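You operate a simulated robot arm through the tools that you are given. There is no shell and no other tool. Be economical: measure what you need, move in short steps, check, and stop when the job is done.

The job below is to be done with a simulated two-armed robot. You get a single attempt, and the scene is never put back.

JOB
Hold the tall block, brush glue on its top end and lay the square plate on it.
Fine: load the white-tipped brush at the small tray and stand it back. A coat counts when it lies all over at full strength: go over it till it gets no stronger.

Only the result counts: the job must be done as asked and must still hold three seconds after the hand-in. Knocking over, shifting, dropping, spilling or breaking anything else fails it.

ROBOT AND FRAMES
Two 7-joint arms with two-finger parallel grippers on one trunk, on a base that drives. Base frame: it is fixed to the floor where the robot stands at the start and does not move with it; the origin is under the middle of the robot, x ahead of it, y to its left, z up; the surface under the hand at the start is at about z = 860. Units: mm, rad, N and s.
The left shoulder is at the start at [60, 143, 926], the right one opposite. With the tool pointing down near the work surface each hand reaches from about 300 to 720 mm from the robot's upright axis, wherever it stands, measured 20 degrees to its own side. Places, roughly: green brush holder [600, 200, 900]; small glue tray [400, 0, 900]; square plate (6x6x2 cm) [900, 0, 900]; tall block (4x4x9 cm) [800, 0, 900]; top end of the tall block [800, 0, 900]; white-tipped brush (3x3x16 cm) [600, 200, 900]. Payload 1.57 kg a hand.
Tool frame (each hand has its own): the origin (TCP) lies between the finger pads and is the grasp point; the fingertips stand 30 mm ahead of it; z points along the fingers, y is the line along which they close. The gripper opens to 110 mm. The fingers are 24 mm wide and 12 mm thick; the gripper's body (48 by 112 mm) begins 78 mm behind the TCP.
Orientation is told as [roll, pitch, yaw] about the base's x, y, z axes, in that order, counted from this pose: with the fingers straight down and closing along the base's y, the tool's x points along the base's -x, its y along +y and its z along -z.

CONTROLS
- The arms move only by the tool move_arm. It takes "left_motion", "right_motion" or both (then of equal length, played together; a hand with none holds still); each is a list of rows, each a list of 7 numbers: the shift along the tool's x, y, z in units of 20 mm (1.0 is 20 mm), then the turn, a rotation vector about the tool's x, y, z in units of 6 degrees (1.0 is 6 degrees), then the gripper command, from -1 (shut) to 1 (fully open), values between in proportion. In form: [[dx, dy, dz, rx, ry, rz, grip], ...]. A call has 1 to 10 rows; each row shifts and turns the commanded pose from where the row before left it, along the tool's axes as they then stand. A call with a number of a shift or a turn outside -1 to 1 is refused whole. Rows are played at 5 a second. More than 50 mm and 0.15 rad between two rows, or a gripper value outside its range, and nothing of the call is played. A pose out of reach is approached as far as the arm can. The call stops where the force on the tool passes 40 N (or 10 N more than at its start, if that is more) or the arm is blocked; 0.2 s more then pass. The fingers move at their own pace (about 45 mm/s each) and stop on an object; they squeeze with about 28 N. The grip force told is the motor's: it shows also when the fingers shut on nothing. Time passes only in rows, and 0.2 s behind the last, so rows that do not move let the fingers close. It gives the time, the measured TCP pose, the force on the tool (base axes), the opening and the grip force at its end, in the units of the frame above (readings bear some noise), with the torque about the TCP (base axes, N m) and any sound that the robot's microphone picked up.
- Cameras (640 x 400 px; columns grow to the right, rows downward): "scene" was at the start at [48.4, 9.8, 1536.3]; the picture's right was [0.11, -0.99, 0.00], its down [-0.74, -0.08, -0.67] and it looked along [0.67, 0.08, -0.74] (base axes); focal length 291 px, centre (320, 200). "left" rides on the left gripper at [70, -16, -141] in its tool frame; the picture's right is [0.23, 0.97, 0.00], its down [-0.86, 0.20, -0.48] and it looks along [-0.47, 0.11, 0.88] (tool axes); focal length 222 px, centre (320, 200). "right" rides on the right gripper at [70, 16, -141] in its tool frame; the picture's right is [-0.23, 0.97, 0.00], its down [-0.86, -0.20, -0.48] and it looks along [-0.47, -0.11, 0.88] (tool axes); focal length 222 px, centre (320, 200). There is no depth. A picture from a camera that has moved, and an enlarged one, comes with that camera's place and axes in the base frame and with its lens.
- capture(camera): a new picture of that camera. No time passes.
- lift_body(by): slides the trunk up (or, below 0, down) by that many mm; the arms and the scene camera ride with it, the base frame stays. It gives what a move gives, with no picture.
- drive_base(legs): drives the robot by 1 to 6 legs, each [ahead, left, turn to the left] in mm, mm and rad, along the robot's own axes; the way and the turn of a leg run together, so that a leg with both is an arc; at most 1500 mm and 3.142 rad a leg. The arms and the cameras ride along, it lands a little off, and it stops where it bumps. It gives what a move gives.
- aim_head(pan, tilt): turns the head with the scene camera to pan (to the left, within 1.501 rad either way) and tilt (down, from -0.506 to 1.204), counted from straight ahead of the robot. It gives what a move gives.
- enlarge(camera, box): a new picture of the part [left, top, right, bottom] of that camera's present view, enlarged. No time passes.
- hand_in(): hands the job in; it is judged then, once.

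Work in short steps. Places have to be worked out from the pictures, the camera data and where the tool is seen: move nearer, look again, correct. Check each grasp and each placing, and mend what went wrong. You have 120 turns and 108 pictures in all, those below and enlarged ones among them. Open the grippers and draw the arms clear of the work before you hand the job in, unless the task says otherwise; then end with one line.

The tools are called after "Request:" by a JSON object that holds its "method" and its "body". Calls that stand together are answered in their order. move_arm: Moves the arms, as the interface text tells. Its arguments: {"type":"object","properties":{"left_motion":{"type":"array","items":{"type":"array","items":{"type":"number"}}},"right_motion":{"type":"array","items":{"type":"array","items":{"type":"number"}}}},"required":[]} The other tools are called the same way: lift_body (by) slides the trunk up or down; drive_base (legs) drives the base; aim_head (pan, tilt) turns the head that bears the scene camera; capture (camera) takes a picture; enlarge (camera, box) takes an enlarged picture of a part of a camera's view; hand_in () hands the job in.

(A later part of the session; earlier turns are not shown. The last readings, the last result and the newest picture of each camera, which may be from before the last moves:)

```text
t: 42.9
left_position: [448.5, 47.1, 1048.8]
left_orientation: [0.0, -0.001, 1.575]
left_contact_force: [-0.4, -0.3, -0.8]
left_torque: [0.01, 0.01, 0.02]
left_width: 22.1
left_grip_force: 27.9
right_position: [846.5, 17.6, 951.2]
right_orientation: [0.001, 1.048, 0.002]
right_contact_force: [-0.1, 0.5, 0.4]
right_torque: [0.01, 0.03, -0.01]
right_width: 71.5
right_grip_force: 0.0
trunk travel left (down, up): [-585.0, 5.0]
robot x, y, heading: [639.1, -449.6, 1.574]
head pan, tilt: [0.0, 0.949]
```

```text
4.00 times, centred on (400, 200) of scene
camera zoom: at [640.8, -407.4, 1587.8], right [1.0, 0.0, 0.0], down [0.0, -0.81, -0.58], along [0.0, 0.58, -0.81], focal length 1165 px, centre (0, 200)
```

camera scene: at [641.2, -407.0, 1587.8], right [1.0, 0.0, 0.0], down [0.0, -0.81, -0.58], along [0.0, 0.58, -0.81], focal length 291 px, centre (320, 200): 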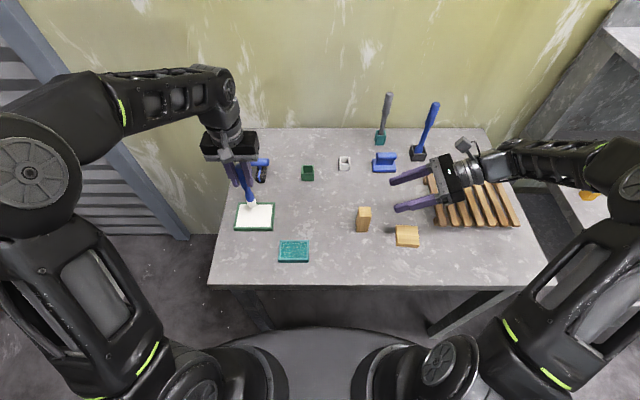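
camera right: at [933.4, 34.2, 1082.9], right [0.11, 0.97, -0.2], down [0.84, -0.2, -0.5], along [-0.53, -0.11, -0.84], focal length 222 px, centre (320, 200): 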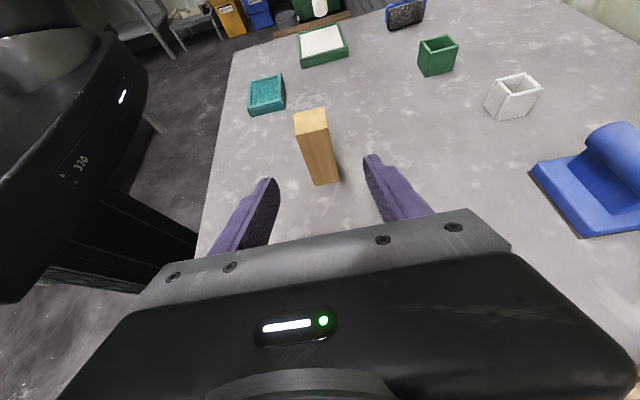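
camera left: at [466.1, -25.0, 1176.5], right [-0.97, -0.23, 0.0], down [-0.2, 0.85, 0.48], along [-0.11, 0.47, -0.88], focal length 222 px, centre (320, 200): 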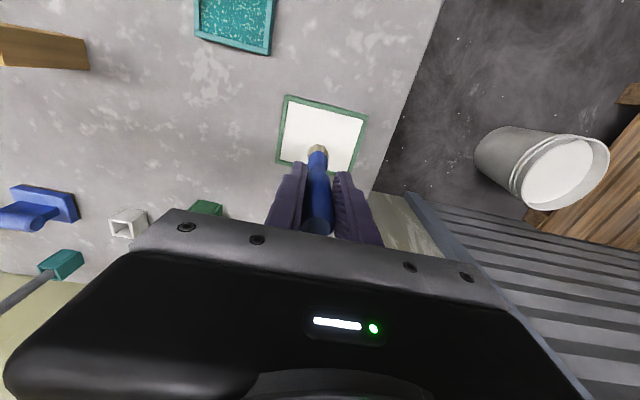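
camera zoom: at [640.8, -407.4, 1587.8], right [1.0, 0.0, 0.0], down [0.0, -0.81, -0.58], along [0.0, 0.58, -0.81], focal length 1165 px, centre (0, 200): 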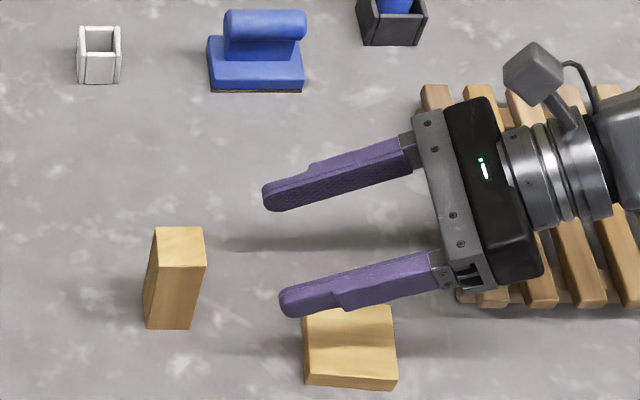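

Aligned; I advance 100 mm along the fingers so the block lies between them.

Request:
{"method": "move_arm", "body": {"right_motion": [[0, 0, 1, 0, 0, 0, 0.3], [0, 0, 1, 0, 0, 0, 0.3], [0, 0, 1, 0, 0, 0, 0.3], [0, 0, 1, 0, 0, 0, 0.3], [0, 0, 1, 0, 0, 0, 0.3]]}}

Request:
{"method": "capture", "body": {"camera": "right"}}

Request:
{"method": "enlarge", "body": {"camera": "scene", "box": [320, 150, 480, 250]}}

```text
t: 44.1
left_position: [448.5, 46.7, 1047.2]
left_orientation: [0.0, -0.001, 1.574]
left_contact_force: [-0.3, -0.1, -0.6]
left_torque: [0.01, 0.01, 0.03]
left_width: 21.9
left_grip_force: 27.7
right_position: [759.9, 17.5, 900.0]
right_orientation: [0.003, 1.047, 0.004]
right_contact_force: [0.0, -0.6, -1.2]
right_torque: [-0.01, -0.01, 0.03]
right_width: 71.5
right_grip_force: 0.0
trunk travel left (down, up): [-585.0, 5.0]
robot x, y, heading: [641.3, -452.8, 1.579]
head pan, tilt: [0.0, 0.949]
```

```text
72 pictures are left
camera right: at [846.5, 34.2, 1032.7], right [0.11, 0.97, -0.2], down [0.84, -0.2, -0.5], along [-0.53, -0.11, -0.84], focal length 222 px, centre (320, 200)
```

right: 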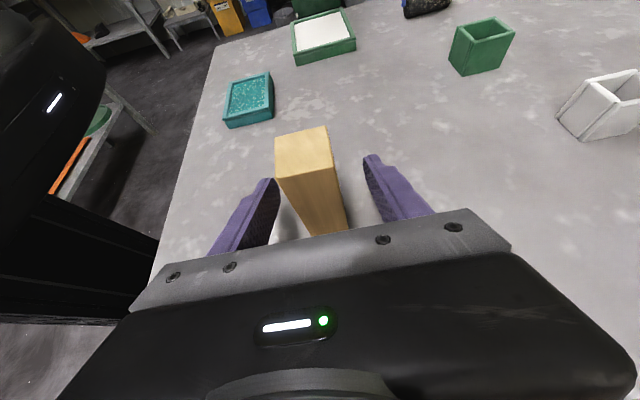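

```text
4.00 times, centred on (400, 200) of scene
camera zoom: at [640.8, -407.0, 1587.8], right [1.0, 0.0, 0.0], down [0.0, -0.81, -0.58], along [0.0, 0.58, -0.81], focal length 1165 px, centre (0, 200)
```

zoom: 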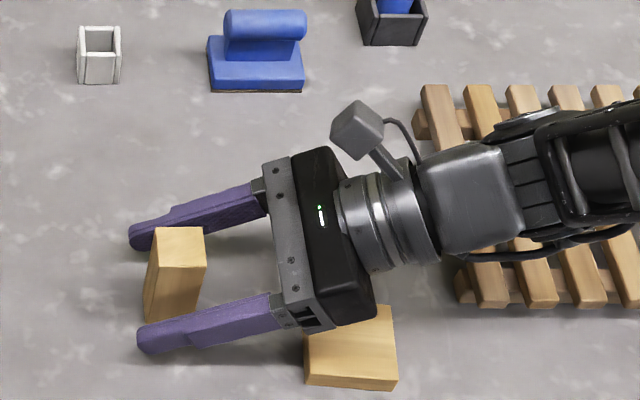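

The block stands between the fingers; I close.

Request:
{"method": "move_arm", "body": {"right_motion": [[0, 0, 0, 0, 0, 0, -1], [0, 0, 0, 0, 0, 0, -1], [0, 0, 0, 0, 0, 0, -1], [0, 0, 0, 0, 0, 0, -1], [0, 0, 0, 0, 0, 0, -1]]}}

Request:
{"method": "capture", "body": {"camera": "right"}}

Request:
{"method": "enlarge", "body": {"camera": "scene", "box": [330, 185, 410, 235]}}

```text
t: 45.3
left_position: [449.1, 46.3, 1048.4]
left_orientation: [-0.001, 0.001, 1.574]
left_contact_force: [-0.2, 0.2, -1.0]
left_torque: [0.01, -0.01, 0.0]
left_width: 21.8
left_grip_force: 27.8
right_position: [760.3, 16.7, 901.1]
right_orientation: [-0.001, 1.046, 0.004]
right_contact_force: [0.1, -0.1, -0.1]
right_torque: [-0.04, 0.05, -0.02]
right_width: 31.3
right_grip_force: 28.1
trunk travel left (down, up): [-585.0, 5.0]
robot x, y, heading: [641.8, -450.0, 1.572]
head pan, tilt: [0.0, 0.949]
```

```text
70 pictures are left
camera right: at [846.7, 34.0, 1032.7], right [0.11, 0.97, -0.2], down [0.84, -0.2, -0.5], along [-0.53, -0.11, -0.84], focal length 222 px, centre (320, 200)
```

right: 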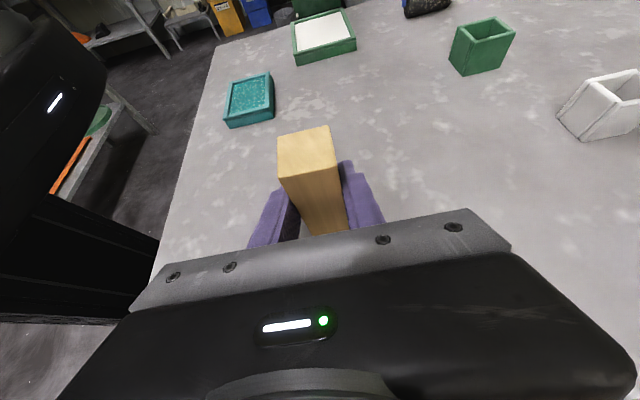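

```text
8.00 times, centred on (370, 210) of scene
camera zoom: at [641.0, -407.2, 1587.8], right [1.0, 0.0, 0.0], down [0.0, -0.81, -0.58], along [0.0, 0.58, -0.81], focal length 2331 px, centre (-80, 120)
```

zoom: 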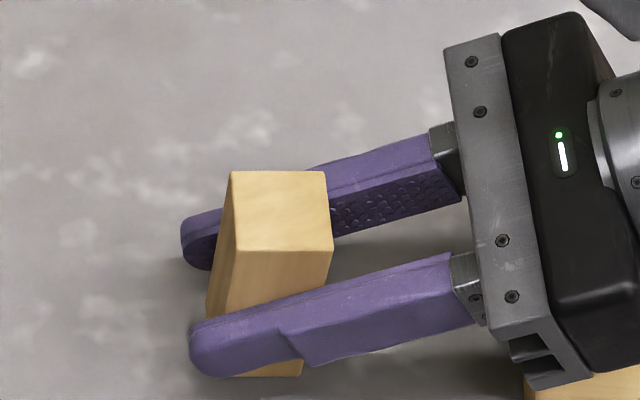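

Block is held firmly (31 mm), still upright. I raise the brush and bring it over towards the block, stopping short first.

Request:
{"method": "move_arm", "body": {"left_motion": [[0, 0, -1, 0, 0, 0, -1], [0, -0.3, -1, 0, 0, 0, -1], [0.1, -1, -0.5, 0, 0, 0, -1], [0.1, -1, 0, 0, 0, 0, -1], [0.1, -1, 0, 0, 0, 0, -1], [0.1, -1, 0, 0, 0, 0, -1], [0.1, -1, 0, 0, 0, 0, -1], [0.1, -1, 0, 0, 0, 0, -1], [0.1, -1, 0, 0, 0, 0, -1], [0.1, -1, 0, 0, 0, 0, -1]]}}

Request:
{"method": "move_arm", "body": {"left_motion": [[0.1, -1, 0, 0, 0, 0, -1], [0.1, -1, 0, 0, 0, 0, -1], [0.1, -1, 0, 0, 0, 0, -1], [0.1, -1, 0, 0, 0, 0, -1], [0.1, -1, 0, 0, 0, 0, -1], [0, 0, 0, 0, 0, 0, -1]]}}

Request:
{"method": "capture", "body": {"camera": "scene"}}

Request:
{"method": "capture", "body": {"camera": "left"}}

Request:
{"method": "capture", "body": {"camera": "right"}}

```text
t: 47.5
left_position: [616.2, 30.8, 1099.1]
left_orientation: [0.002, 0.001, 1.574]
left_contact_force: [-0.3, -0.8, -0.2]
left_torque: [0.0, 0.02, -0.03]
left_width: 22.2
left_grip_force: 28.3
right_position: [760.2, 17.0, 901.1]
right_orientation: [0.0, 1.048, 0.003]
right_contact_force: [-0.1, 0.0, 0.2]
right_torque: [-0.01, -0.01, 0.04]
right_width: 31.3
right_grip_force: 28.5
trunk travel left (down, up): [-585.0, 5.0]
robot x, y, heading: [639.7, -451.4, 1.573]
head pan, tilt: [0.0, 0.949]
```

```text
t: 48.9
left_position: [716.2, 20.9, 1097.2]
left_orientation: [-0.001, 0.001, 1.575]
left_contact_force: [0.3, 0.6, -0.1]
left_torque: [-0.01, 0.0, 0.0]
left_width: 21.9
left_grip_force: 27.6
right_position: [760.1, 17.9, 901.5]
right_orientation: [0.001, 1.046, 0.004]
right_contact_force: [-0.7, -0.5, 0.2]
right_torque: [0.03, 0.03, -0.01]
right_width: 31.4
right_grip_force: 28.2
trunk travel left (down, up): [-585.0, 5.0]
robot x, y, heading: [644.7, -452.8, 1.574]
head pan, tilt: [0.0, 0.949]
```

```text
68 pictures are left
camera scene: at [640.8, -407.2, 1587.8], right [1.0, 0.0, 0.0], down [0.0, -0.81, -0.58], along [0.0, 0.58, -0.81], focal length 291 px, centre (320, 200)
```

scene: 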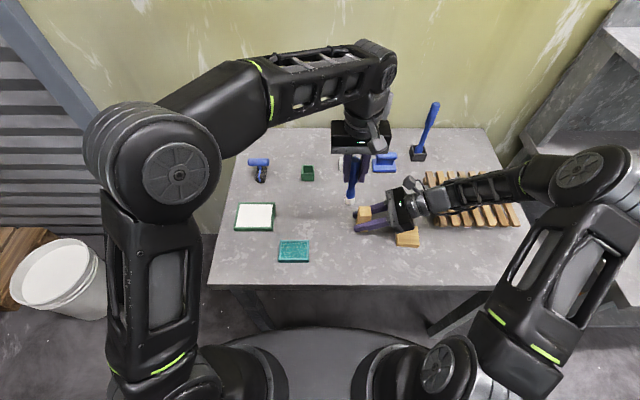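

```text
67 pictures are left
camera left: at [732.6, -49.3, 1238.5], right [-0.97, -0.23, 0.0], down [-0.2, 0.85, 0.48], along [-0.11, 0.47, -0.88], focal length 222 px, centre (320, 200)
```

left: 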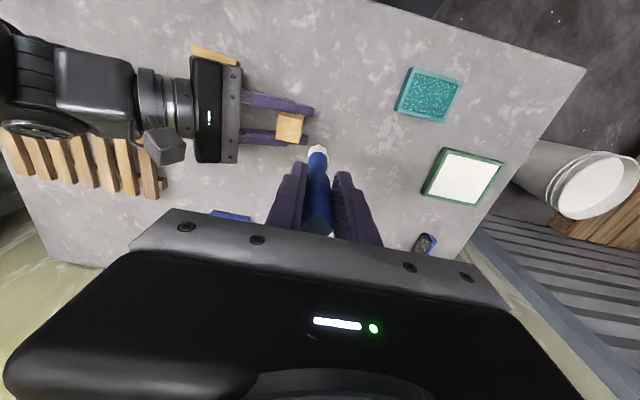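

```text
66 pictures are left
camera right: at [846.5, 34.0, 1032.7], right [0.11, 0.97, -0.2], down [0.84, -0.2, -0.5], along [-0.53, -0.11, -0.84], focal length 222 px, centre (320, 200)
```

right: 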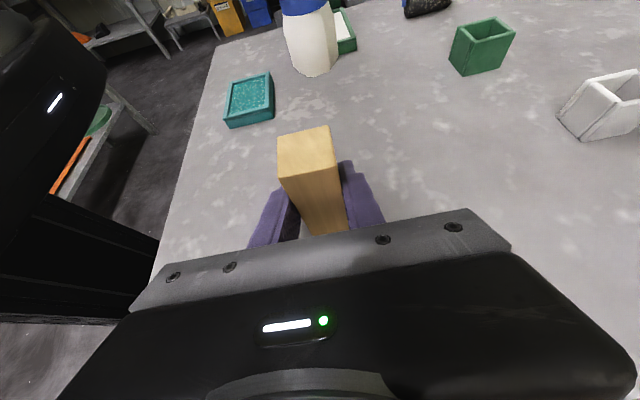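

Tip clears the block. I check the brush's tilt/offset with zooms before moving over.

Request:
{"method": "enlarge", "body": {"camera": "scene", "box": [320, 140, 416, 200]}}

Request:
{"method": "enlarge", "body": {"camera": "left", "box": [240, 90, 400, 190]}}

```text
6.67 times, centred on (368, 170) of scene
camera zoom: at [640.8, -407.2, 1587.8], right [1.0, 0.0, 0.0], down [0.0, -0.81, -0.58], along [0.0, 0.58, -0.81], focal length 1942 px, centre (0, 400)
```

zoom: 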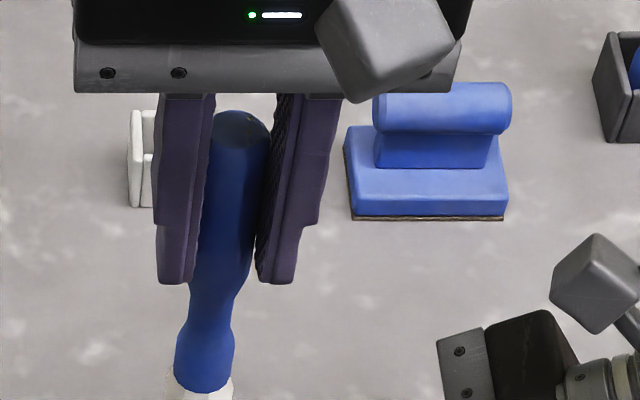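

```text
4.00 times, centred on (320, 140) of left
camera zoom: at [732.6, -49.3, 1238.5], right [-0.97, -0.23, 0.0], down [-0.2, 0.85, 0.48], along [-0.11, 0.47, -0.88], focal length 888 px, centre (320, 440)
```

zoom: 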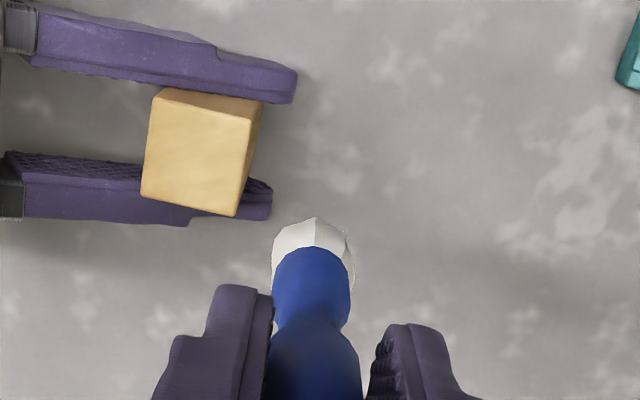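

The tip sits about 9 mm further +y and 2 mm +x of the TCP (slight lean). I put the tip over the block accordingly.

Request:
{"method": "move_arm", "body": {"left_motion": [[0.2, -0.7, 0, 0, 0, 0, -1], [0.2, -0.7, 0, 0, 0, 0, -1], [0.25, -0.7, 0, 0, 0, 0, -1], [0, 0, 0, 0, 0, 0, -1]]}}

Request:
{"method": "enlarge", "body": {"camera": "left", "box": [240, 90, 400, 190]}}

Request:
{"method": "enlarge", "body": {"camera": "right", "box": [220, 60, 420, 185]}}

Request:
{"method": "enlarge", "body": {"camera": "scene", "box": [320, 160, 416, 220]}}

```text
t: 49.9
left_position: [759.6, 7.1, 1098.0]
left_orientation: [0.0, -0.001, 1.574]
left_contact_force: [-0.1, 0.0, 0.0]
left_torque: [-0.02, 0.03, -0.01]
left_width: 22.1
left_grip_force: 27.8
right_position: [759.7, 16.6, 900.6]
right_orientation: [0.001, 1.048, 0.004]
right_contact_force: [-0.4, -0.6, -0.9]
right_torque: [0.01, 0.0, 0.0]
right_width: 31.2
right_grip_force: 27.3
trunk travel left (down, up): [-585.0, 5.0]
robot x, y, heading: [639.0, -451.7, 1.573]
head pan, tilt: [0.0, 0.949]
```

```text
4.00 times, centred on (320, 140) of left
camera zoom: at [774.8, -62.7, 1238.9], right [-0.97, -0.23, 0.0], down [-0.2, 0.85, 0.48], along [-0.11, 0.47, -0.88], focal length 888 px, centre (320, 440)
```

zoom: 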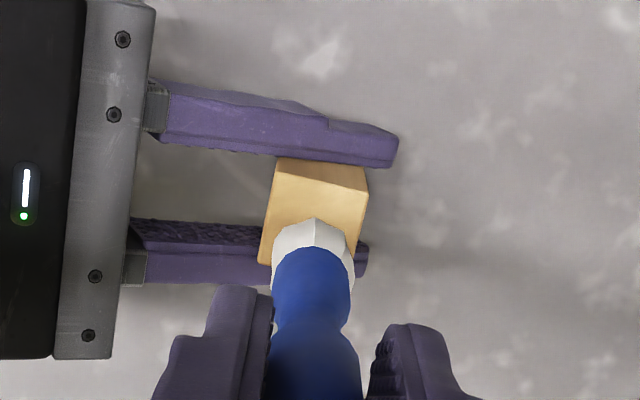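

```text
3.20 times, centred on (320, 122) of right
camera zoom: at [846.6, 34.0, 1032.7], right [0.11, 0.97, -0.2], down [0.84, -0.2, -0.5], along [-0.53, -0.11, -0.84], focal length 711 px, centre (320, 448)
```

zoom: 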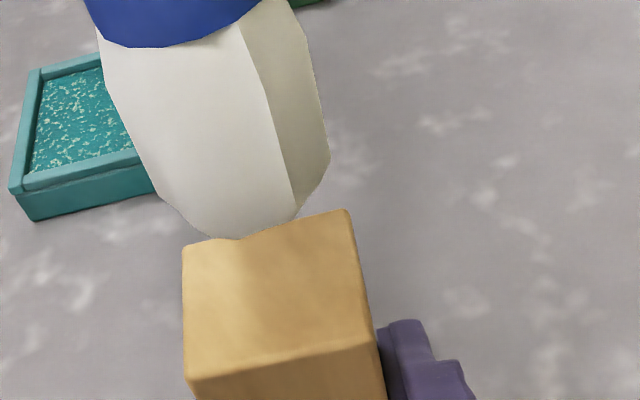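

```text
6.67 times, centred on (368, 190) of scene
camera zoom: at [640.9, -407.1, 1587.8], right [1.0, 0.0, 0.0], down [0.0, -0.81, -0.58], along [0.0, 0.58, -0.81], focal length 1942 px, centre (0, 267)
```

zoom: 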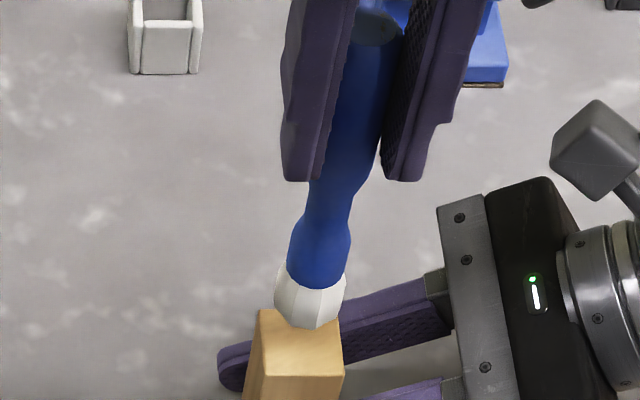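

Tip is about 20 mm above the block, nearly centred. I lower until light contact.

Request:
{"method": "move_arm", "body": {"left_motion": [[0, 0, 0.5, 0, 0, 0, -1], [0, 0, 0.4, 0, 0, 0, -1], [0, 0, 0.1, 0, 0, 0, -1]]}}

Request:
{"method": "enlarge", "body": {"camera": "right", "box": [220, 60, 420, 185]}}

```text
t: 50.7
left_position: [759.4, 6.8, 1077.7]
left_orientation: [0.0, -0.001, 1.574]
left_contact_force: [-0.2, -0.8, 4.9]
left_torque: [0.05, 0.11, 0.03]
left_width: 22.4
left_grip_force: 27.7
right_position: [760.7, 15.9, 900.6]
right_orientation: [0.002, 1.046, 0.003]
right_contact_force: [-0.6, 0.9, -2.5]
right_torque: [-0.05, 0.09, -0.02]
right_width: 31.3
right_grip_force: 27.7
trunk travel left (down, up): [-585.0, 5.0]
robot x, y, heading: [641.2, -449.4, 1.572]
head pan, tilt: [0.0, 0.949]
```

```text
3.20 times, centred on (320, 122) of right
camera zoom: at [846.7, 33.9, 1032.7], right [0.11, 0.97, -0.2], down [0.84, -0.2, -0.5], along [-0.53, -0.11, -0.84], focal length 711 px, centre (320, 448)
```

zoom: 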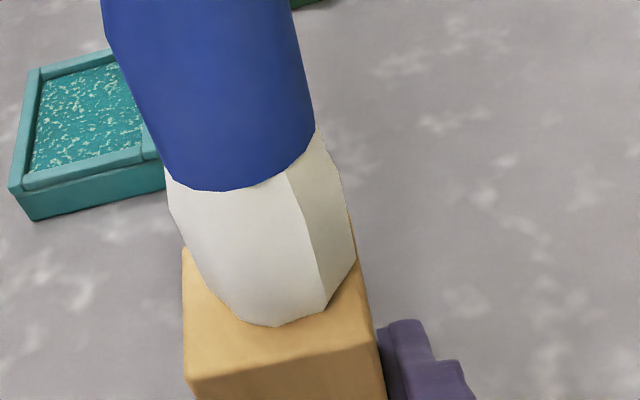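

Light contact (5 N). I brush in a raster over the top.

Request:
{"method": "move_arm", "body": {"left_motion": [[-0.3, -0.45, 0.05, 0, 0, 0, -1], [0, 0.9, 0, 0, 0, 0, -1], [0.3, 0, 0, 0, 0, 0, -1], [0, -0.9, 0, 0, 0, 0, -1], [0.3, 0, 0, 0, 0, 0, -1], [0, 0.9, 0, 0, 0, 0, -1], [0.3, 0, 0, 0, 0, 0, -1], [0, -0.9, 0, 0, 0, 0, -1], [-0.45, 0.45, 0, 0, 0, 0, -1]]}}

Request:
{"method": "move_arm", "body": {"left_motion": [[-0.45, -0.45, 0, 0, 0, 0, -1], [0.9, 0, 0, 0, 0, 0, -1], [0, 0.3, 0, 0, 0, 0, -1], [-0.9, 0, 0, 0, 0, 0, -1], [0, 0.3, 0, 0, 0, 0, -1], [0.9, 0, 0, 0, 0, 0, -1], [0, 0.3, 0, 0, 0, 0, -1], [-0.9, 0, 0, 0, 0, 0, -1], [0.45, -0.45, 0, 0, 0, 0, -1]]}}

Request:
{"method": "move_arm", "body": {"left_motion": [[0, 0, -1, 0, 0, 0, -1], [0, 1, -0.5, 0, 0, 0, -1], [0, 1, 0, 0, 0, 0, -1], [0, 1, 0, 0, 0, 0, -1]]}}

Request:
{"method": "enlarge", "body": {"camera": "right", "box": [220, 60, 420, 185]}}

Request:
{"method": "enlarge", "body": {"camera": "scene", "box": [320, 180, 400, 230]}}

```text
t: 52.7
left_position: [759.0, 5.0, 1076.2]
left_orientation: [-0.001, 0.003, 1.573]
left_contact_force: [3.0, -5.2, 14.5]
left_torque: [-0.44, -0.39, -0.01]
left_width: 22.3
left_grip_force: 28.0
right_position: [759.4, 16.6, 901.5]
right_orientation: [0.004, 1.046, 0.005]
right_contact_force: [-2.6, 4.8, -10.7]
right_torque: [-0.2, -0.17, -0.03]
right_width: 31.3
right_grip_force: 28.2
trunk travel left (down, up): [-585.0, 5.0]
robot x, y, heading: [642.2, -451.3, 1.575]
head pan, tilt: [0.0, 0.949]
```

```text
t: 54.7
left_position: [757.1, 4.9, 1077.2]
left_orientation: [0.002, -0.001, 1.575]
left_contact_force: [-1.6, 0.5, 6.7]
left_torque: [0.31, 0.21, 0.02]
left_width: 22.1
left_grip_force: 27.8
right_position: [761.5, 16.6, 901.7]
right_orientation: [0.0, 1.048, 0.004]
right_contact_force: [3.7, -1.7, -1.3]
right_torque: [0.06, 0.0, 0.0]
right_width: 31.2
right_grip_force: 28.1
trunk travel left (down, up): [-585.0, 5.0]
robot x, y, heading: [642.4, -451.0, 1.573]
head pan, tilt: [0.0, 0.949]
```

```text
t: 55.7
left_position: [697.9, 4.0, 1106.5]
left_orientation: [-0.001, 0.001, 1.575]
left_contact_force: [-0.1, 1.3, -0.4]
left_torque: [0.03, 0.02, 0.03]
left_width: 22.2
left_grip_force: 28.1
right_position: [760.8, 16.7, 902.0]
right_orientation: [0.001, 1.046, 0.002]
right_contact_force: [0.2, -0.5, 0.7]
right_torque: [0.02, 0.03, -0.01]
right_width: 31.2
right_grip_force: 27.8
trunk travel left (down, up): [-585.0, 5.0]
robot x, y, heading: [640.4, -453.9, 1.573]
head pan, tilt: [0.0, 0.949]
```

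```text
3.20 times, centred on (320, 122) of right
camera zoom: at [846.3, 34.0, 1032.9], right [0.11, 0.97, -0.2], down [0.84, -0.2, -0.5], along [-0.53, -0.11, -0.84], focal length 711 px, centre (320, 448)
```

zoom: 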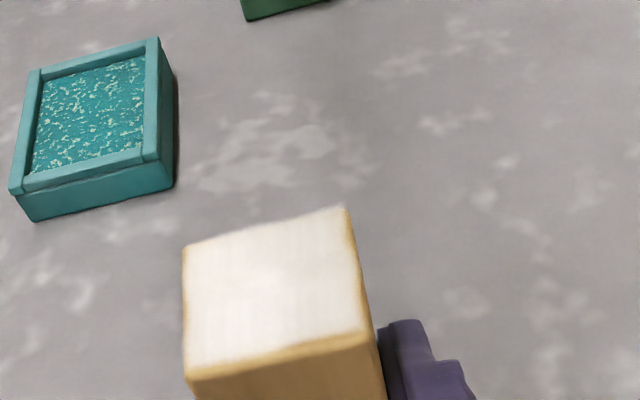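

```text
8.00 times, centred on (360, 205) of scene
camera zoom: at [640.4, -407.2, 1587.8], right [1.0, 0.0, 0.0], down [0.0, -0.81, -0.58], along [0.0, 0.58, -0.81], focal length 2331 px, centre (0, 160)
```

zoom: 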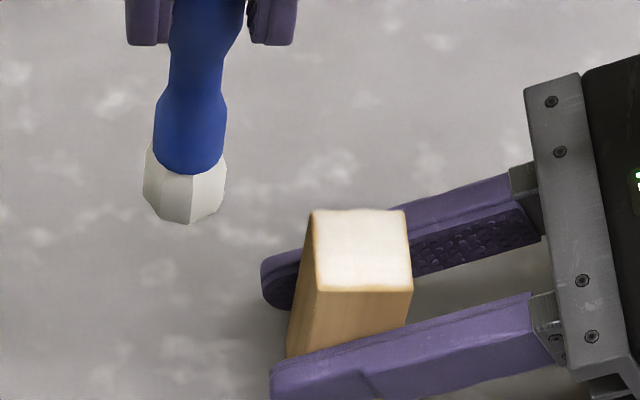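

Glue took well; edges at +x/+y are a bit thin and middle somewhat translucent. I make a second, wider pass.

Request:
{"method": "move_arm", "body": {"left_motion": [[0, -1, 0, 0, 0, 0, -1], [0, -1, 0, 0, 0, 0, -1], [-0.15, -1, 0, 0, 0, 0, -1], [0, 0, 1, 0, 0, 0, -1], [0, 0, 0.5, 0, 0, 0, -1]]}}

Request:
{"method": "move_arm", "body": {"left_motion": [[-0.55, -0.6, 0, 0, 0, 0, -1], [0, 1, 0, 0, 0, 0, -1], [0, 0.2, 0, 0, 0, 0, -1], [0.35, 0, 0, 0, 0, 0, -1], [0, -1, 0, 0, 0, 0, -1], [0, -0.2, 0, 0, 0, 0, -1], [0.35, 0, 0, 0, 0, 0, -1], [0, 1, 0, 0, 0, 0, -1], [0, 0.2, 0, 0, 0, 0, -1], [0.35, 0, 0, 0, 0, 0, -1]]}}

Request:
{"method": "move_arm", "body": {"left_motion": [[0, -1, 0, 0, 0, 0, -1], [0, -0.2, 0, 0, 0, 0, -1], [-1, 0, 0, 0, 0, 0, -1], [0, 0.4, 0, 0, 0, 0, -1], [1, 0, 0, 0, 0, 0, -1], [0, 0.4, 0, 0, 0, 0, -1], [-1, 0, 0, 0, 0, 0, -1], [0, 0.4, 0, 0, 0, 0, -1], [1, 0, 0, 0, 0, 0, -1], [-0.5, -0.6, 0, 0, 0, 0, -1]]}}

Request:
{"method": "move_arm", "body": {"left_motion": [[0, 0, -1, 0, 0, 0, -1], [0, 1, -0.5, 0, 0, 0, -1], [0, 1, 0, 0, 0, 0, -1], [0, 1, 0, 0, 0, 0, -1]]}}

Request:
{"method": "enlarge", "body": {"camera": "right", "box": [220, 60, 420, 185]}}

Request:
{"method": "enlarge", "body": {"camera": "scene", "box": [320, 180, 400, 230]}}

```text
t: 56.9
left_position: [758.8, 9.3, 1076.1]
left_orientation: [0.001, 0.001, 1.574]
left_contact_force: [-0.2, -0.4, -0.4]
left_torque: [0.01, 0.01, 0.01]
left_width: 22.2
left_grip_force: 27.7
right_position: [759.5, 18.0, 901.3]
right_orientation: [0.001, 1.047, 0.004]
right_contact_force: [-0.4, 0.1, 2.0]
right_torque: [-0.01, 0.0, 0.01]
right_width: 31.2
right_grip_force: 28.4
trunk travel left (down, up): [-585.0, 5.0]
robot x, y, heading: [640.9, -449.9, 1.572]
head pan, tilt: [0.0, 0.949]
```

```text
t: 59.1
left_position: [746.0, -3.3, 1076.0]
left_orientation: [0.001, 0.001, 1.575]
left_contact_force: [-0.6, 0.3, 1.7]
left_torque: [0.0, 0.05, 0.0]
left_width: 22.1
left_grip_force: 27.7
right_position: [760.9, 17.1, 901.4]
right_orientation: [0.0, 1.046, 0.004]
right_contact_force: [-0.1, -0.5, 1.9]
right_torque: [-0.02, 0.04, -0.01]
right_width: 31.3
right_grip_force: 28.0
trunk travel left (down, up): [-585.0, 5.0]
robot x, y, heading: [640.2, -454.3, 1.571]
head pan, tilt: [0.0, 0.949]
```

```text
t: 61.3
left_position: [758.0, 7.2, 1076.4]
left_orientation: [0.002, 0.0, 1.575]
left_contact_force: [-0.2, 0.0, 1.3]
left_torque: [0.14, 0.07, 0.02]
left_width: 22.1
left_grip_force: 28.0
right_position: [760.0, 17.7, 901.2]
right_orientation: [0.0, 1.048, 0.004]
right_contact_force: [1.7, 0.4, 0.4]
right_torque: [0.0, -0.03, 0.02]
right_width: 31.5
right_grip_force: 28.5
trunk travel left (down, up): [-585.0, 5.0]
robot x, y, heading: [639.6, -453.5, 1.576]
head pan, tilt: [0.0, 0.949]
```

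```text
t: 62.3
left_position: [697.9, 7.9, 1106.5]
left_orientation: [-0.001, 0.0, 1.574]
left_contact_force: [0.2, 0.0, 0.0]
left_torque: [-0.03, -0.02, 0.0]
left_width: 22.0
left_grip_force: 28.0
right_position: [761.3, 17.4, 902.1]
right_orientation: [0.0, 1.049, 0.004]
right_contact_force: [-1.2, 0.2, 0.9]
right_torque: [-0.03, 0.06, 0.03]
right_width: 31.4
right_grip_force: 27.8
trunk travel left (down, up): [-585.0, 5.0]
robot x, y, heading: [642.4, -452.9, 1.574]
head pan, tilt: [0.0, 0.949]
```

```text
3.20 times, centred on (320, 122) of right
camera zoom: at [846.4, 33.9, 1032.8], right [0.11, 0.97, -0.2], down [0.84, -0.2, -0.5], along [-0.53, -0.11, -0.84], focal length 711 px, centre (320, 448)
```

zoom: 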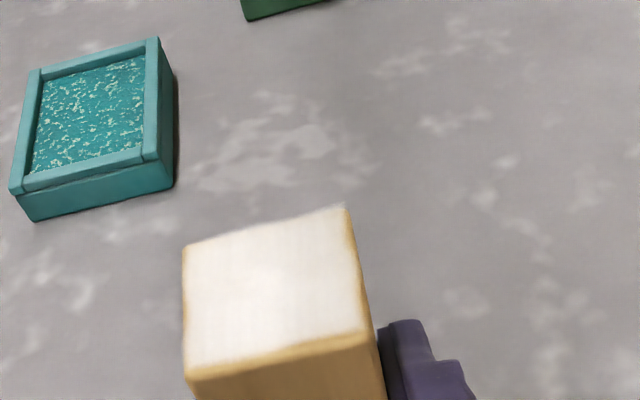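

```text
8.00 times, centred on (360, 205) of scene
camera zoom: at [640.6, -407.3, 1587.8], right [1.0, 0.0, 0.0], down [0.0, -0.81, -0.58], along [0.0, 0.58, -0.81], focal length 2331 px, centre (0, 160)
```

zoom: 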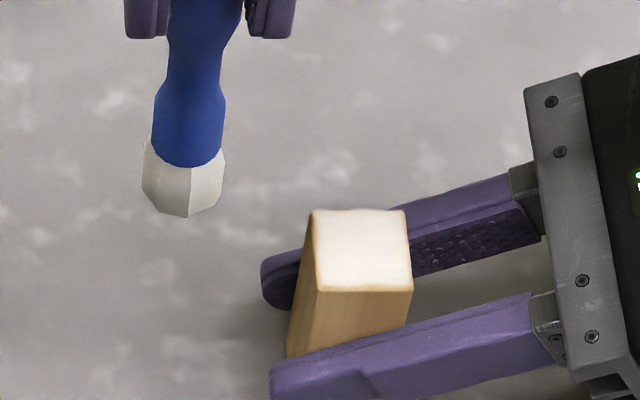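

Force was only 0–2 N that pass, so contact was doubtful. I repeat with the tip ~2.5 mm lower and check the force first.

Request:
{"method": "move_arm", "body": {"left_motion": [[0, -1, 0, 0, 0, 0, -1], [0, -1, 0, 0, 0, 0, -1], [0, -1, 0, 0, 0, 0, -1], [0, 0, 1, 0, 0, 0, -1], [0, 0, 0.5, 0, 0, 0, -1], [0, 0, 0.1, 0, 0, 0, -1]]}}

Request:
{"method": "enlarge", "body": {"camera": "right", "box": [220, 60, 420, 185]}}

```text
t: 63.7
left_position: [757.8, 7.8, 1076.7]
left_orientation: [-0.001, -0.003, 1.574]
left_contact_force: [-2.0, -2.0, 14.6]
left_torque: [-0.16, 0.24, 0.05]
left_width: 22.4
left_grip_force: 27.9
right_position: [761.1, 17.2, 901.3]
right_orientation: [0.001, 1.045, 0.005]
right_contact_force: [-0.3, 3.7, -4.2]
right_torque: [-0.07, 0.22, -0.05]
right_width: 31.4
right_grip_force: 28.4
trunk travel left (down, up): [-585.0, 5.0]
robot x, y, heading: [638.8, -450.2, 1.577]
head pan, tilt: [0.0, 0.949]
```

```text
3.20 times, centred on (320, 122) of right
camera zoom: at [846.6, 33.8, 1032.9], right [0.11, 0.97, -0.2], down [0.84, -0.2, -0.5], along [-0.53, -0.11, -0.84], focal length 711 px, centre (320, 448)
```

zoom: 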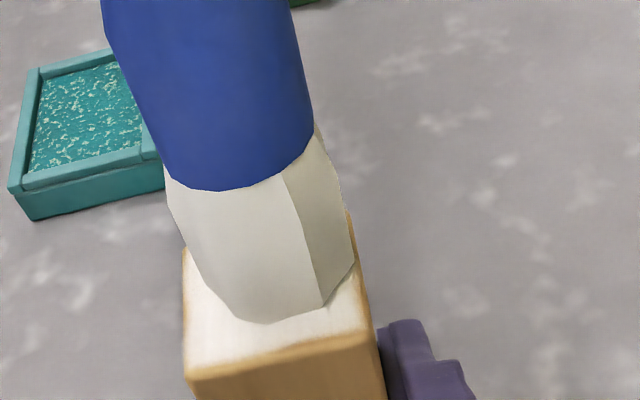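

Good contact now. I raster again at this height.

Request:
{"method": "move_arm", "body": {"left_motion": [[-0.45, -0.55, -0.02, 0, 0, 0, -1], [0, 1, 0, 0, 0, 0, -1], [0.35, 0.1, 0, 0, 0, 0, -1], [0, -1, 0, 0, 0, 0, -1], [0.35, -0.1, 0, 0, 0, 0, -1], [0, 1, 0, 0, 0, 0, -1], [0.35, 0.1, 0, 0, 0, 0, -1], [0, -1, 0, 0, 0, 0, -1], [-0.6, 0.45, 0, 0, 0, 0, -1]]}}

Request:
{"method": "move_arm", "body": {"left_motion": [[-0.5, -0.5, 0, 0, 0, 0, -1], [1, 0, 0, 0, 0, 0, -1], [0, 0.35, 0, 0, 0, 0, -1], [-1, 0, 0, 0, 0, 0, -1], [0, 0.35, 0, 0, 0, 0, -1], [1, 0, 0, 0, 0, 0, -1], [0, 0.35, 0, 0, 0, 0, -1], [-1, 0, 0, 0, 0, 0, -1], [0.5, -0.55, 0, 0, 0, 0, -1]]}}

Request:
{"method": "move_arm", "body": {"left_motion": [[0, 0, -1, 0, 0, 0, -1], [0, 1, -0.5, 0, 0, 0, -1], [0, 1, 0, 0, 0, 0, -1], [0, 1, 0, 0, 0, 0, -1]]}}

Request:
{"method": "enlarge", "body": {"camera": "right", "box": [220, 60, 420, 185]}}

Request:
{"method": "enlarge", "body": {"camera": "scene", "box": [320, 180, 400, 230]}}

```text
t: 65.7
left_position: [758.3, 6.0, 1075.0]
left_orientation: [-0.003, 0.001, 1.573]
left_contact_force: [2.4, -4.4, 13.9]
left_torque: [-0.35, -0.3, -0.09]
left_width: 22.3
left_grip_force: 28.6
right_position: [760.5, 17.3, 901.4]
right_orientation: [0.003, 1.044, 0.004]
right_contact_force: [-1.1, 5.9, -8.0]
right_torque: [-0.29, -0.07, 0.01]
right_width: 31.8
right_grip_force: 28.0
trunk travel left (down, up): [-585.0, 5.0]
robot x, y, heading: [642.2, -452.5, 1.572]
head pan, tilt: [0.0, 0.949]
```

```text
t: 67.7
left_position: [758.2, 6.8, 1075.1]
left_orientation: [0.002, -0.002, 1.575]
left_contact_force: [-1.8, 0.3, 4.9]
left_torque: [0.17, 0.17, 0.03]
left_width: 22.1
left_grip_force: 28.5
right_position: [760.5, 16.7, 900.7]
right_orientation: [0.0, 1.047, 0.003]
right_contact_force: [3.1, -2.4, 0.2]
right_torque: [-0.1, -0.06, -0.05]
right_width: 31.1
right_grip_force: 27.8
trunk travel left (down, up): [-585.0, 5.0]
robot x, y, heading: [638.3, -448.1, 1.573]
head pan, tilt: [0.0, 0.949]
```

```text
t: 68.7
left_position: [697.1, 8.2, 1104.2]
left_orientation: [0.001, 0.001, 1.575]
left_contact_force: [-0.3, 0.2, 0.5]
left_torque: [-0.01, -0.02, -0.02]
left_width: 22.0
left_grip_force: 28.1
right_position: [760.2, 16.6, 901.3]
right_orientation: [0.0, 1.048, 0.002]
right_contact_force: [-1.1, -0.6, 1.8]
right_torque: [0.01, 0.03, 0.02]
right_width: 31.4
right_grip_force: 28.1
trunk travel left (down, up): [-585.0, 5.0]
robot x, y, heading: [640.9, -449.9, 1.569]
head pan, tilt: [0.0, 0.949]
```

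```text
3.20 times, centred on (320, 122) of right
camera zoom: at [846.4, 33.9, 1032.9], right [0.11, 0.97, -0.2], down [0.84, -0.2, -0.5], along [-0.53, -0.11, -0.84], focal length 711 px, centre (320, 448)
```

zoom: 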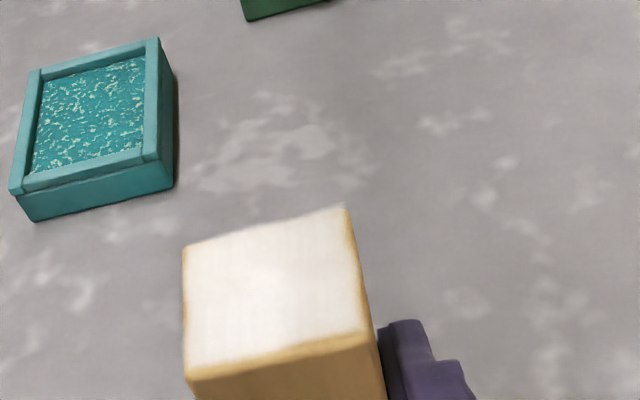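

```text
8.00 times, centred on (360, 205) of scene
camera zoom: at [640.5, -407.3, 1587.8], right [1.0, 0.0, 0.0], down [0.0, -0.81, -0.58], along [0.0, 0.58, -0.81], focal length 2331 px, centre (0, 160)
```

zoom: 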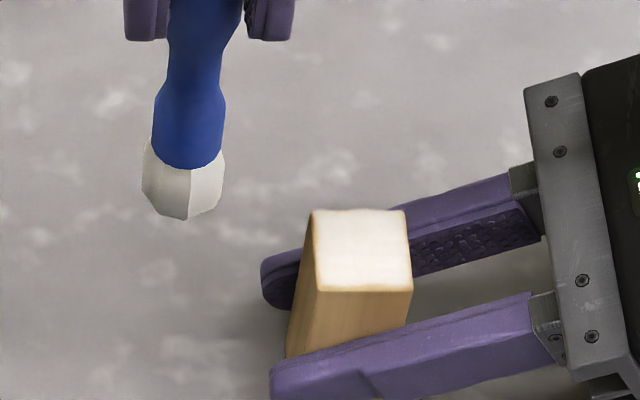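

I zoom tightly on the coat to judge uniformity.

Request:
{"method": "enlarge", "body": {"camera": "right", "box": [268, 118, 348, 168]}}

Request:
{"method": "enlarge", "body": {"camera": "left", "box": [240, 80, 400, 180]}}

```text
8.00 times, centred on (308, 143) of right
camera zoom: at [846.4, 33.9, 1032.9], right [0.11, 0.97, -0.2], down [0.84, -0.2, -0.5], along [-0.53, -0.11, -0.84], focal length 1777 px, centre (416, 656)
```

zoom: 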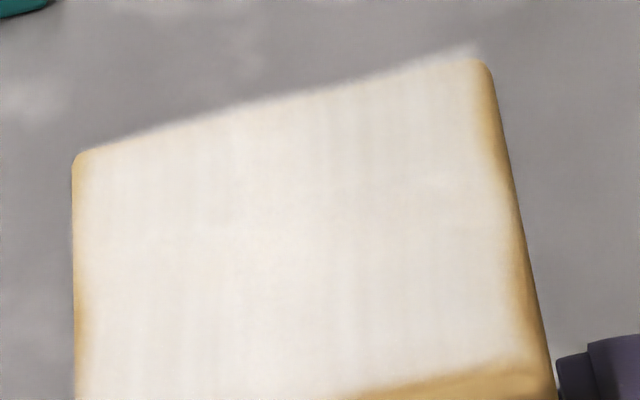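

```text
4.00 times, centred on (320, 130) of left
camera zoom: at [713.3, -62.6, 1245.9], right [-0.97, -0.23, 0.0], down [-0.2, 0.85, 0.48], along [-0.11, 0.47, -0.88], focal length 888 px, centre (320, 480)
```

zoom: 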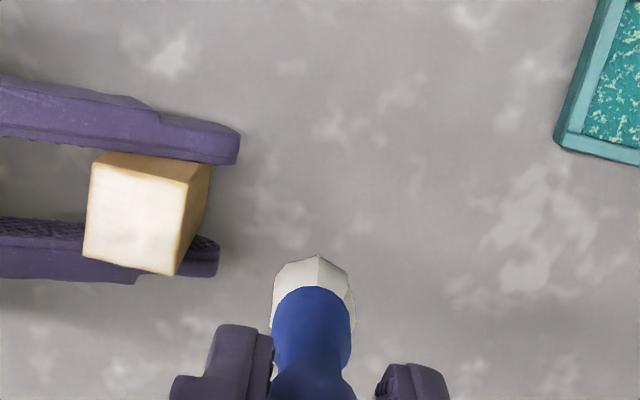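

Coverage good but slightly streaky with the +y edge tinted. I reload the brush once to be sure of full strength.

Request:
{"method": "move_arm", "body": {"left_motion": [[-0.15, 1, 0, 0, 0, 0, -1], [-0.15, 1, 0, 0, 0, 0, -1], [-0.15, 1, 0, 0, 0, 0, -1], [-0.15, 1, 0, 0, 0, 0, -1], [-0.15, 1, 0, 0, 0, 0, -1], [-0.15, 1, 0, 0, 0, 0, -1], [-0.15, 1, 0, 0, 0, 0, -1], [-0.15, 1, 0, 0, 0, 0, -1], [-0.15, 1, 0, 0, 0, 0, -1], [-0.15, 1, 0, 0, 0, 0, -1]]}}

Request:
{"method": "move_arm", "body": {"left_motion": [[0, 1, 0, 0, 0, 0, -1], [0, 1, 0, 0, 0, 0, -1], [0, 0.4, 1, 0, 0, 0, -1], [0, 0, 1, 0, 0, 0, -1], [0, 0, 1, 0, 0, 0, -1], [0, 0, 1, 0, 0, 0, -1], [0, 0, 0.8, 0, 0, 0, -1], [0, 0, 0.2, 0, 0, 0, -1]]}}

Request:
{"method": "enlarge", "body": {"camera": "scene", "box": [180, 150, 340, 250]}}

```text
t: 70.9
left_position: [496.5, 36.9, 1105.6]
left_orientation: [0.0, 0.0, 1.575]
left_contact_force: [0.4, -0.3, 0.7]
left_torque: [0.02, 0.01, 0.0]
left_width: 22.1
left_grip_force: 27.8
right_position: [760.5, 17.3, 901.2]
right_orientation: [0.001, 1.046, 0.003]
right_contact_force: [-1.3, -0.1, 3.7]
right_torque: [0.0, 0.01, 0.02]
right_width: 31.4
right_grip_force: 28.2
trunk travel left (down, up): [-585.0, 5.0]
robot x, y, heading: [641.1, -450.0, 1.574]
head pan, tilt: [0.0, 0.949]
```

```text
t: 72.7
left_position: [449.4, 35.9, 1005.6]
left_orientation: [-0.001, 0.001, 1.573]
left_contact_force: [-0.3, 0.2, -0.1]
left_torque: [0.01, 0.02, 0.01]
left_width: 22.2
left_grip_force: 28.0
right_position: [759.4, 16.9, 902.1]
right_orientation: [0.001, 1.048, 0.003]
right_contact_force: [1.2, -0.2, 3.0]
right_torque: [0.01, -0.01, -0.03]
right_width: 31.4
right_grip_force: 27.5
trunk travel left (down, up): [-585.0, 5.0]
robot x, y, heading: [641.8, -450.5, 1.573]
head pan, tilt: [0.0, 0.949]
```

```text
4.00 times, centred on (260, 200) of scene
camera zoom: at [641.0, -407.4, 1587.8], right [1.0, 0.0, 0.0], down [0.0, -0.81, -0.58], along [0.0, 0.58, -0.81], focal length 1165 px, centre (560, 200)
```

zoom: 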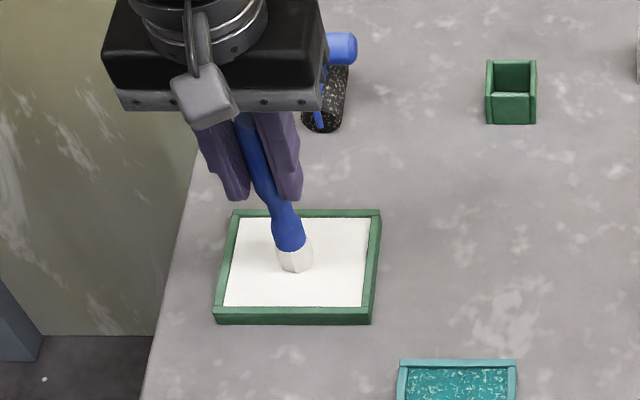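

Not yet touching; I lower gently a few more mm and stir.

Request:
{"method": "move_arm", "body": {"left_motion": [[0, 0, 0.15, 0, 0, 0, -1], [0, 0, 0.1, 0, 0, 0, -1], [0, 0, 0.05, 0, 0, 0, -1]]}}

```text
t: 73.5
left_position: [449.9, 35.8, 1000.9]
left_orientation: [-0.001, -0.006, 1.575]
left_contact_force: [-1.8, 0.0, 21.6]
left_torque: [0.47, 0.24, 0.0]
left_width: 22.6
left_grip_force: 28.2
right_position: [760.6, 15.7, 901.5]
right_orientation: [0.0, 1.047, 0.005]
right_contact_force: [-0.5, -0.6, 0.4]
right_torque: [0.02, -0.01, 0.0]
right_width: 31.1
right_grip_force: 28.1
trunk travel left (down, up): [-585.0, 5.0]
robot x, y, heading: [642.9, -448.7, 1.574]
head pan, tilt: [0.0, 0.949]
```

Contact at ~1001. I ease slightly, stir, and lift.

Request:
{"method": "move_arm", "body": {"left_motion": [[0, 0, -0.07, 0, 0, 0, -1], [0.5, 0, 0, 0, 0, 0, -1], [0, 0.5, 0, 0, 0, 0, -1], [-0.5, 0, 0, 0, 0, 0, -1], [0, -0.5, 0, 0, 0, 0, -1], [0, 0, 0, 0, 0, 0, -1]]}}

Request:
{"method": "move_arm", "body": {"left_motion": [[0, 0, -1, 0, 0, 0, -1], [0, 0, -1, 0, 0, 0, -1], [0, 0, -1, 0, 0, 0, -1], [0, 0, -1, 0, 0, 0, -1], [0.1, -0.5, -1, 0, 0, 0, -1], [0.1, -1, 0, 0, 0, 0, -1], [0.1, -1, 0, 0, 0, 0, -1], [0.1, -1, 0, 0, 0, 0, -1], [0.1, -1, 0, 0, 0, 0, -1], [0.1, -1, 0, 0, 0, 0, -1]]}}

Request:
{"method": "move_arm", "body": {"left_motion": [[0.1, -1, 0, 0, 0, 0, -1], [0.1, -1, 0, 0, 0, 0, -1], [0.1, -1, 0, 0, 0, 0, -1], [0.1, -1, 0, 0, 0, 0, -1], [0.1, -1, 0, 0, 0, 0, -1], [0.1, -1, 0, 0, 0, 0, -1], [0.1, -1, 0, 0, 0, 0, -1], [0.1, -1, 0, 0, 0, 0, -1], [0, -1, 0, 0, 0, 0, -1], [0, -0.9, 0, 0, 0, 0, -1]]}}

Request:
{"method": "enlarge", "body": {"camera": "right", "box": [220, 60, 420, 185]}}

Request:
{"method": "enlarge", "body": {"camera": "left", "box": [240, 90, 400, 190]}}

```text
t: 74.9
left_position: [449.3, 35.5, 1000.4]
left_orientation: [-0.001, -0.002, 1.573]
left_contact_force: [-3.4, 0.5, 8.1]
left_torque: [0.23, 0.36, 0.06]
left_width: 22.1
left_grip_force: 28.0
right_position: [758.8, 16.7, 902.4]
right_orientation: [0.001, 1.048, 0.005]
right_contact_force: [0.3, 0.7, 0.4]
right_torque: [0.01, 0.01, 0.0]
right_width: 31.4
right_grip_force: 28.0
trunk travel left (down, up): [-585.0, 5.0]
robot x, y, heading: [641.1, -454.5, 1.576]
head pan, tilt: [0.0, 0.949]
```

```text
t: 77.1
left_position: [560.7, 24.9, 1099.6]
left_orientation: [0.0, 0.0, 1.575]
left_contact_force: [0.4, -0.1, -0.7]
left_torque: [0.0, -0.01, 0.03]
left_width: 22.0
left_grip_force: 28.5
right_position: [759.2, 16.9, 901.7]
right_orientation: [-0.001, 1.046, 0.003]
right_contact_force: [-0.3, -0.3, 2.6]
right_torque: [-0.01, -0.04, 0.0]
right_width: 31.5
right_grip_force: 28.3
trunk travel left (down, up): [-585.0, 5.0]
robot x, y, heading: [641.4, -449.2, 1.574]
head pan, tilt: [0.0, 0.949]
```

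```text
t: 79.3
left_position: [758.7, 10.8, 1100.7]
left_orientation: [0.0, 0.0, 1.576]
left_contact_force: [-0.3, 0.1, -0.5]
left_torque: [0.01, 0.03, -0.02]
left_width: 22.1
left_grip_force: 28.3
right_position: [759.6, 16.8, 901.2]
right_orientation: [-0.001, 1.046, 0.004]
right_contact_force: [1.6, 0.3, 3.3]
right_torque: [-0.02, -0.09, 0.03]
right_width: 31.2
right_grip_force: 27.7
trunk travel left (down, up): [-585.0, 5.0]
robot x, y, heading: [641.4, -450.3, 1.573]
head pan, tilt: [0.0, 0.949]
```

```text
3.20 times, centred on (320, 122) of right
camera zoom: at [847.0, 33.9, 1032.7], right [0.11, 0.97, -0.2], down [0.84, -0.2, -0.5], along [-0.53, -0.11, -0.84], focal length 711 px, centre (320, 448)
```

zoom: 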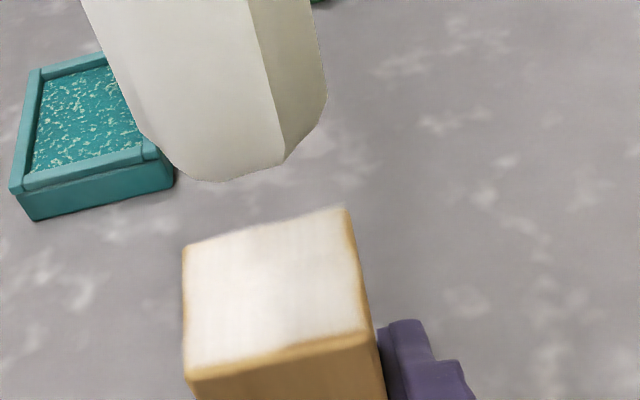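

```text
4.00 times, centred on (320, 140) of left
camera zoom: at [774.9, -60.6, 1241.4], right [-0.97, -0.23, 0.0], down [-0.2, 0.85, 0.48], along [-0.11, 0.47, -0.88], focal length 888 px, centre (320, 440)
```

zoom: 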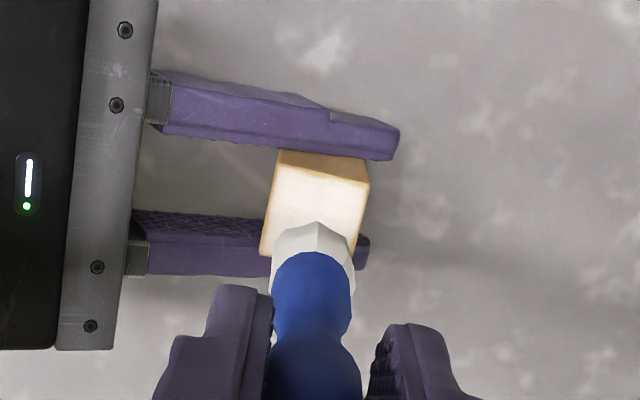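

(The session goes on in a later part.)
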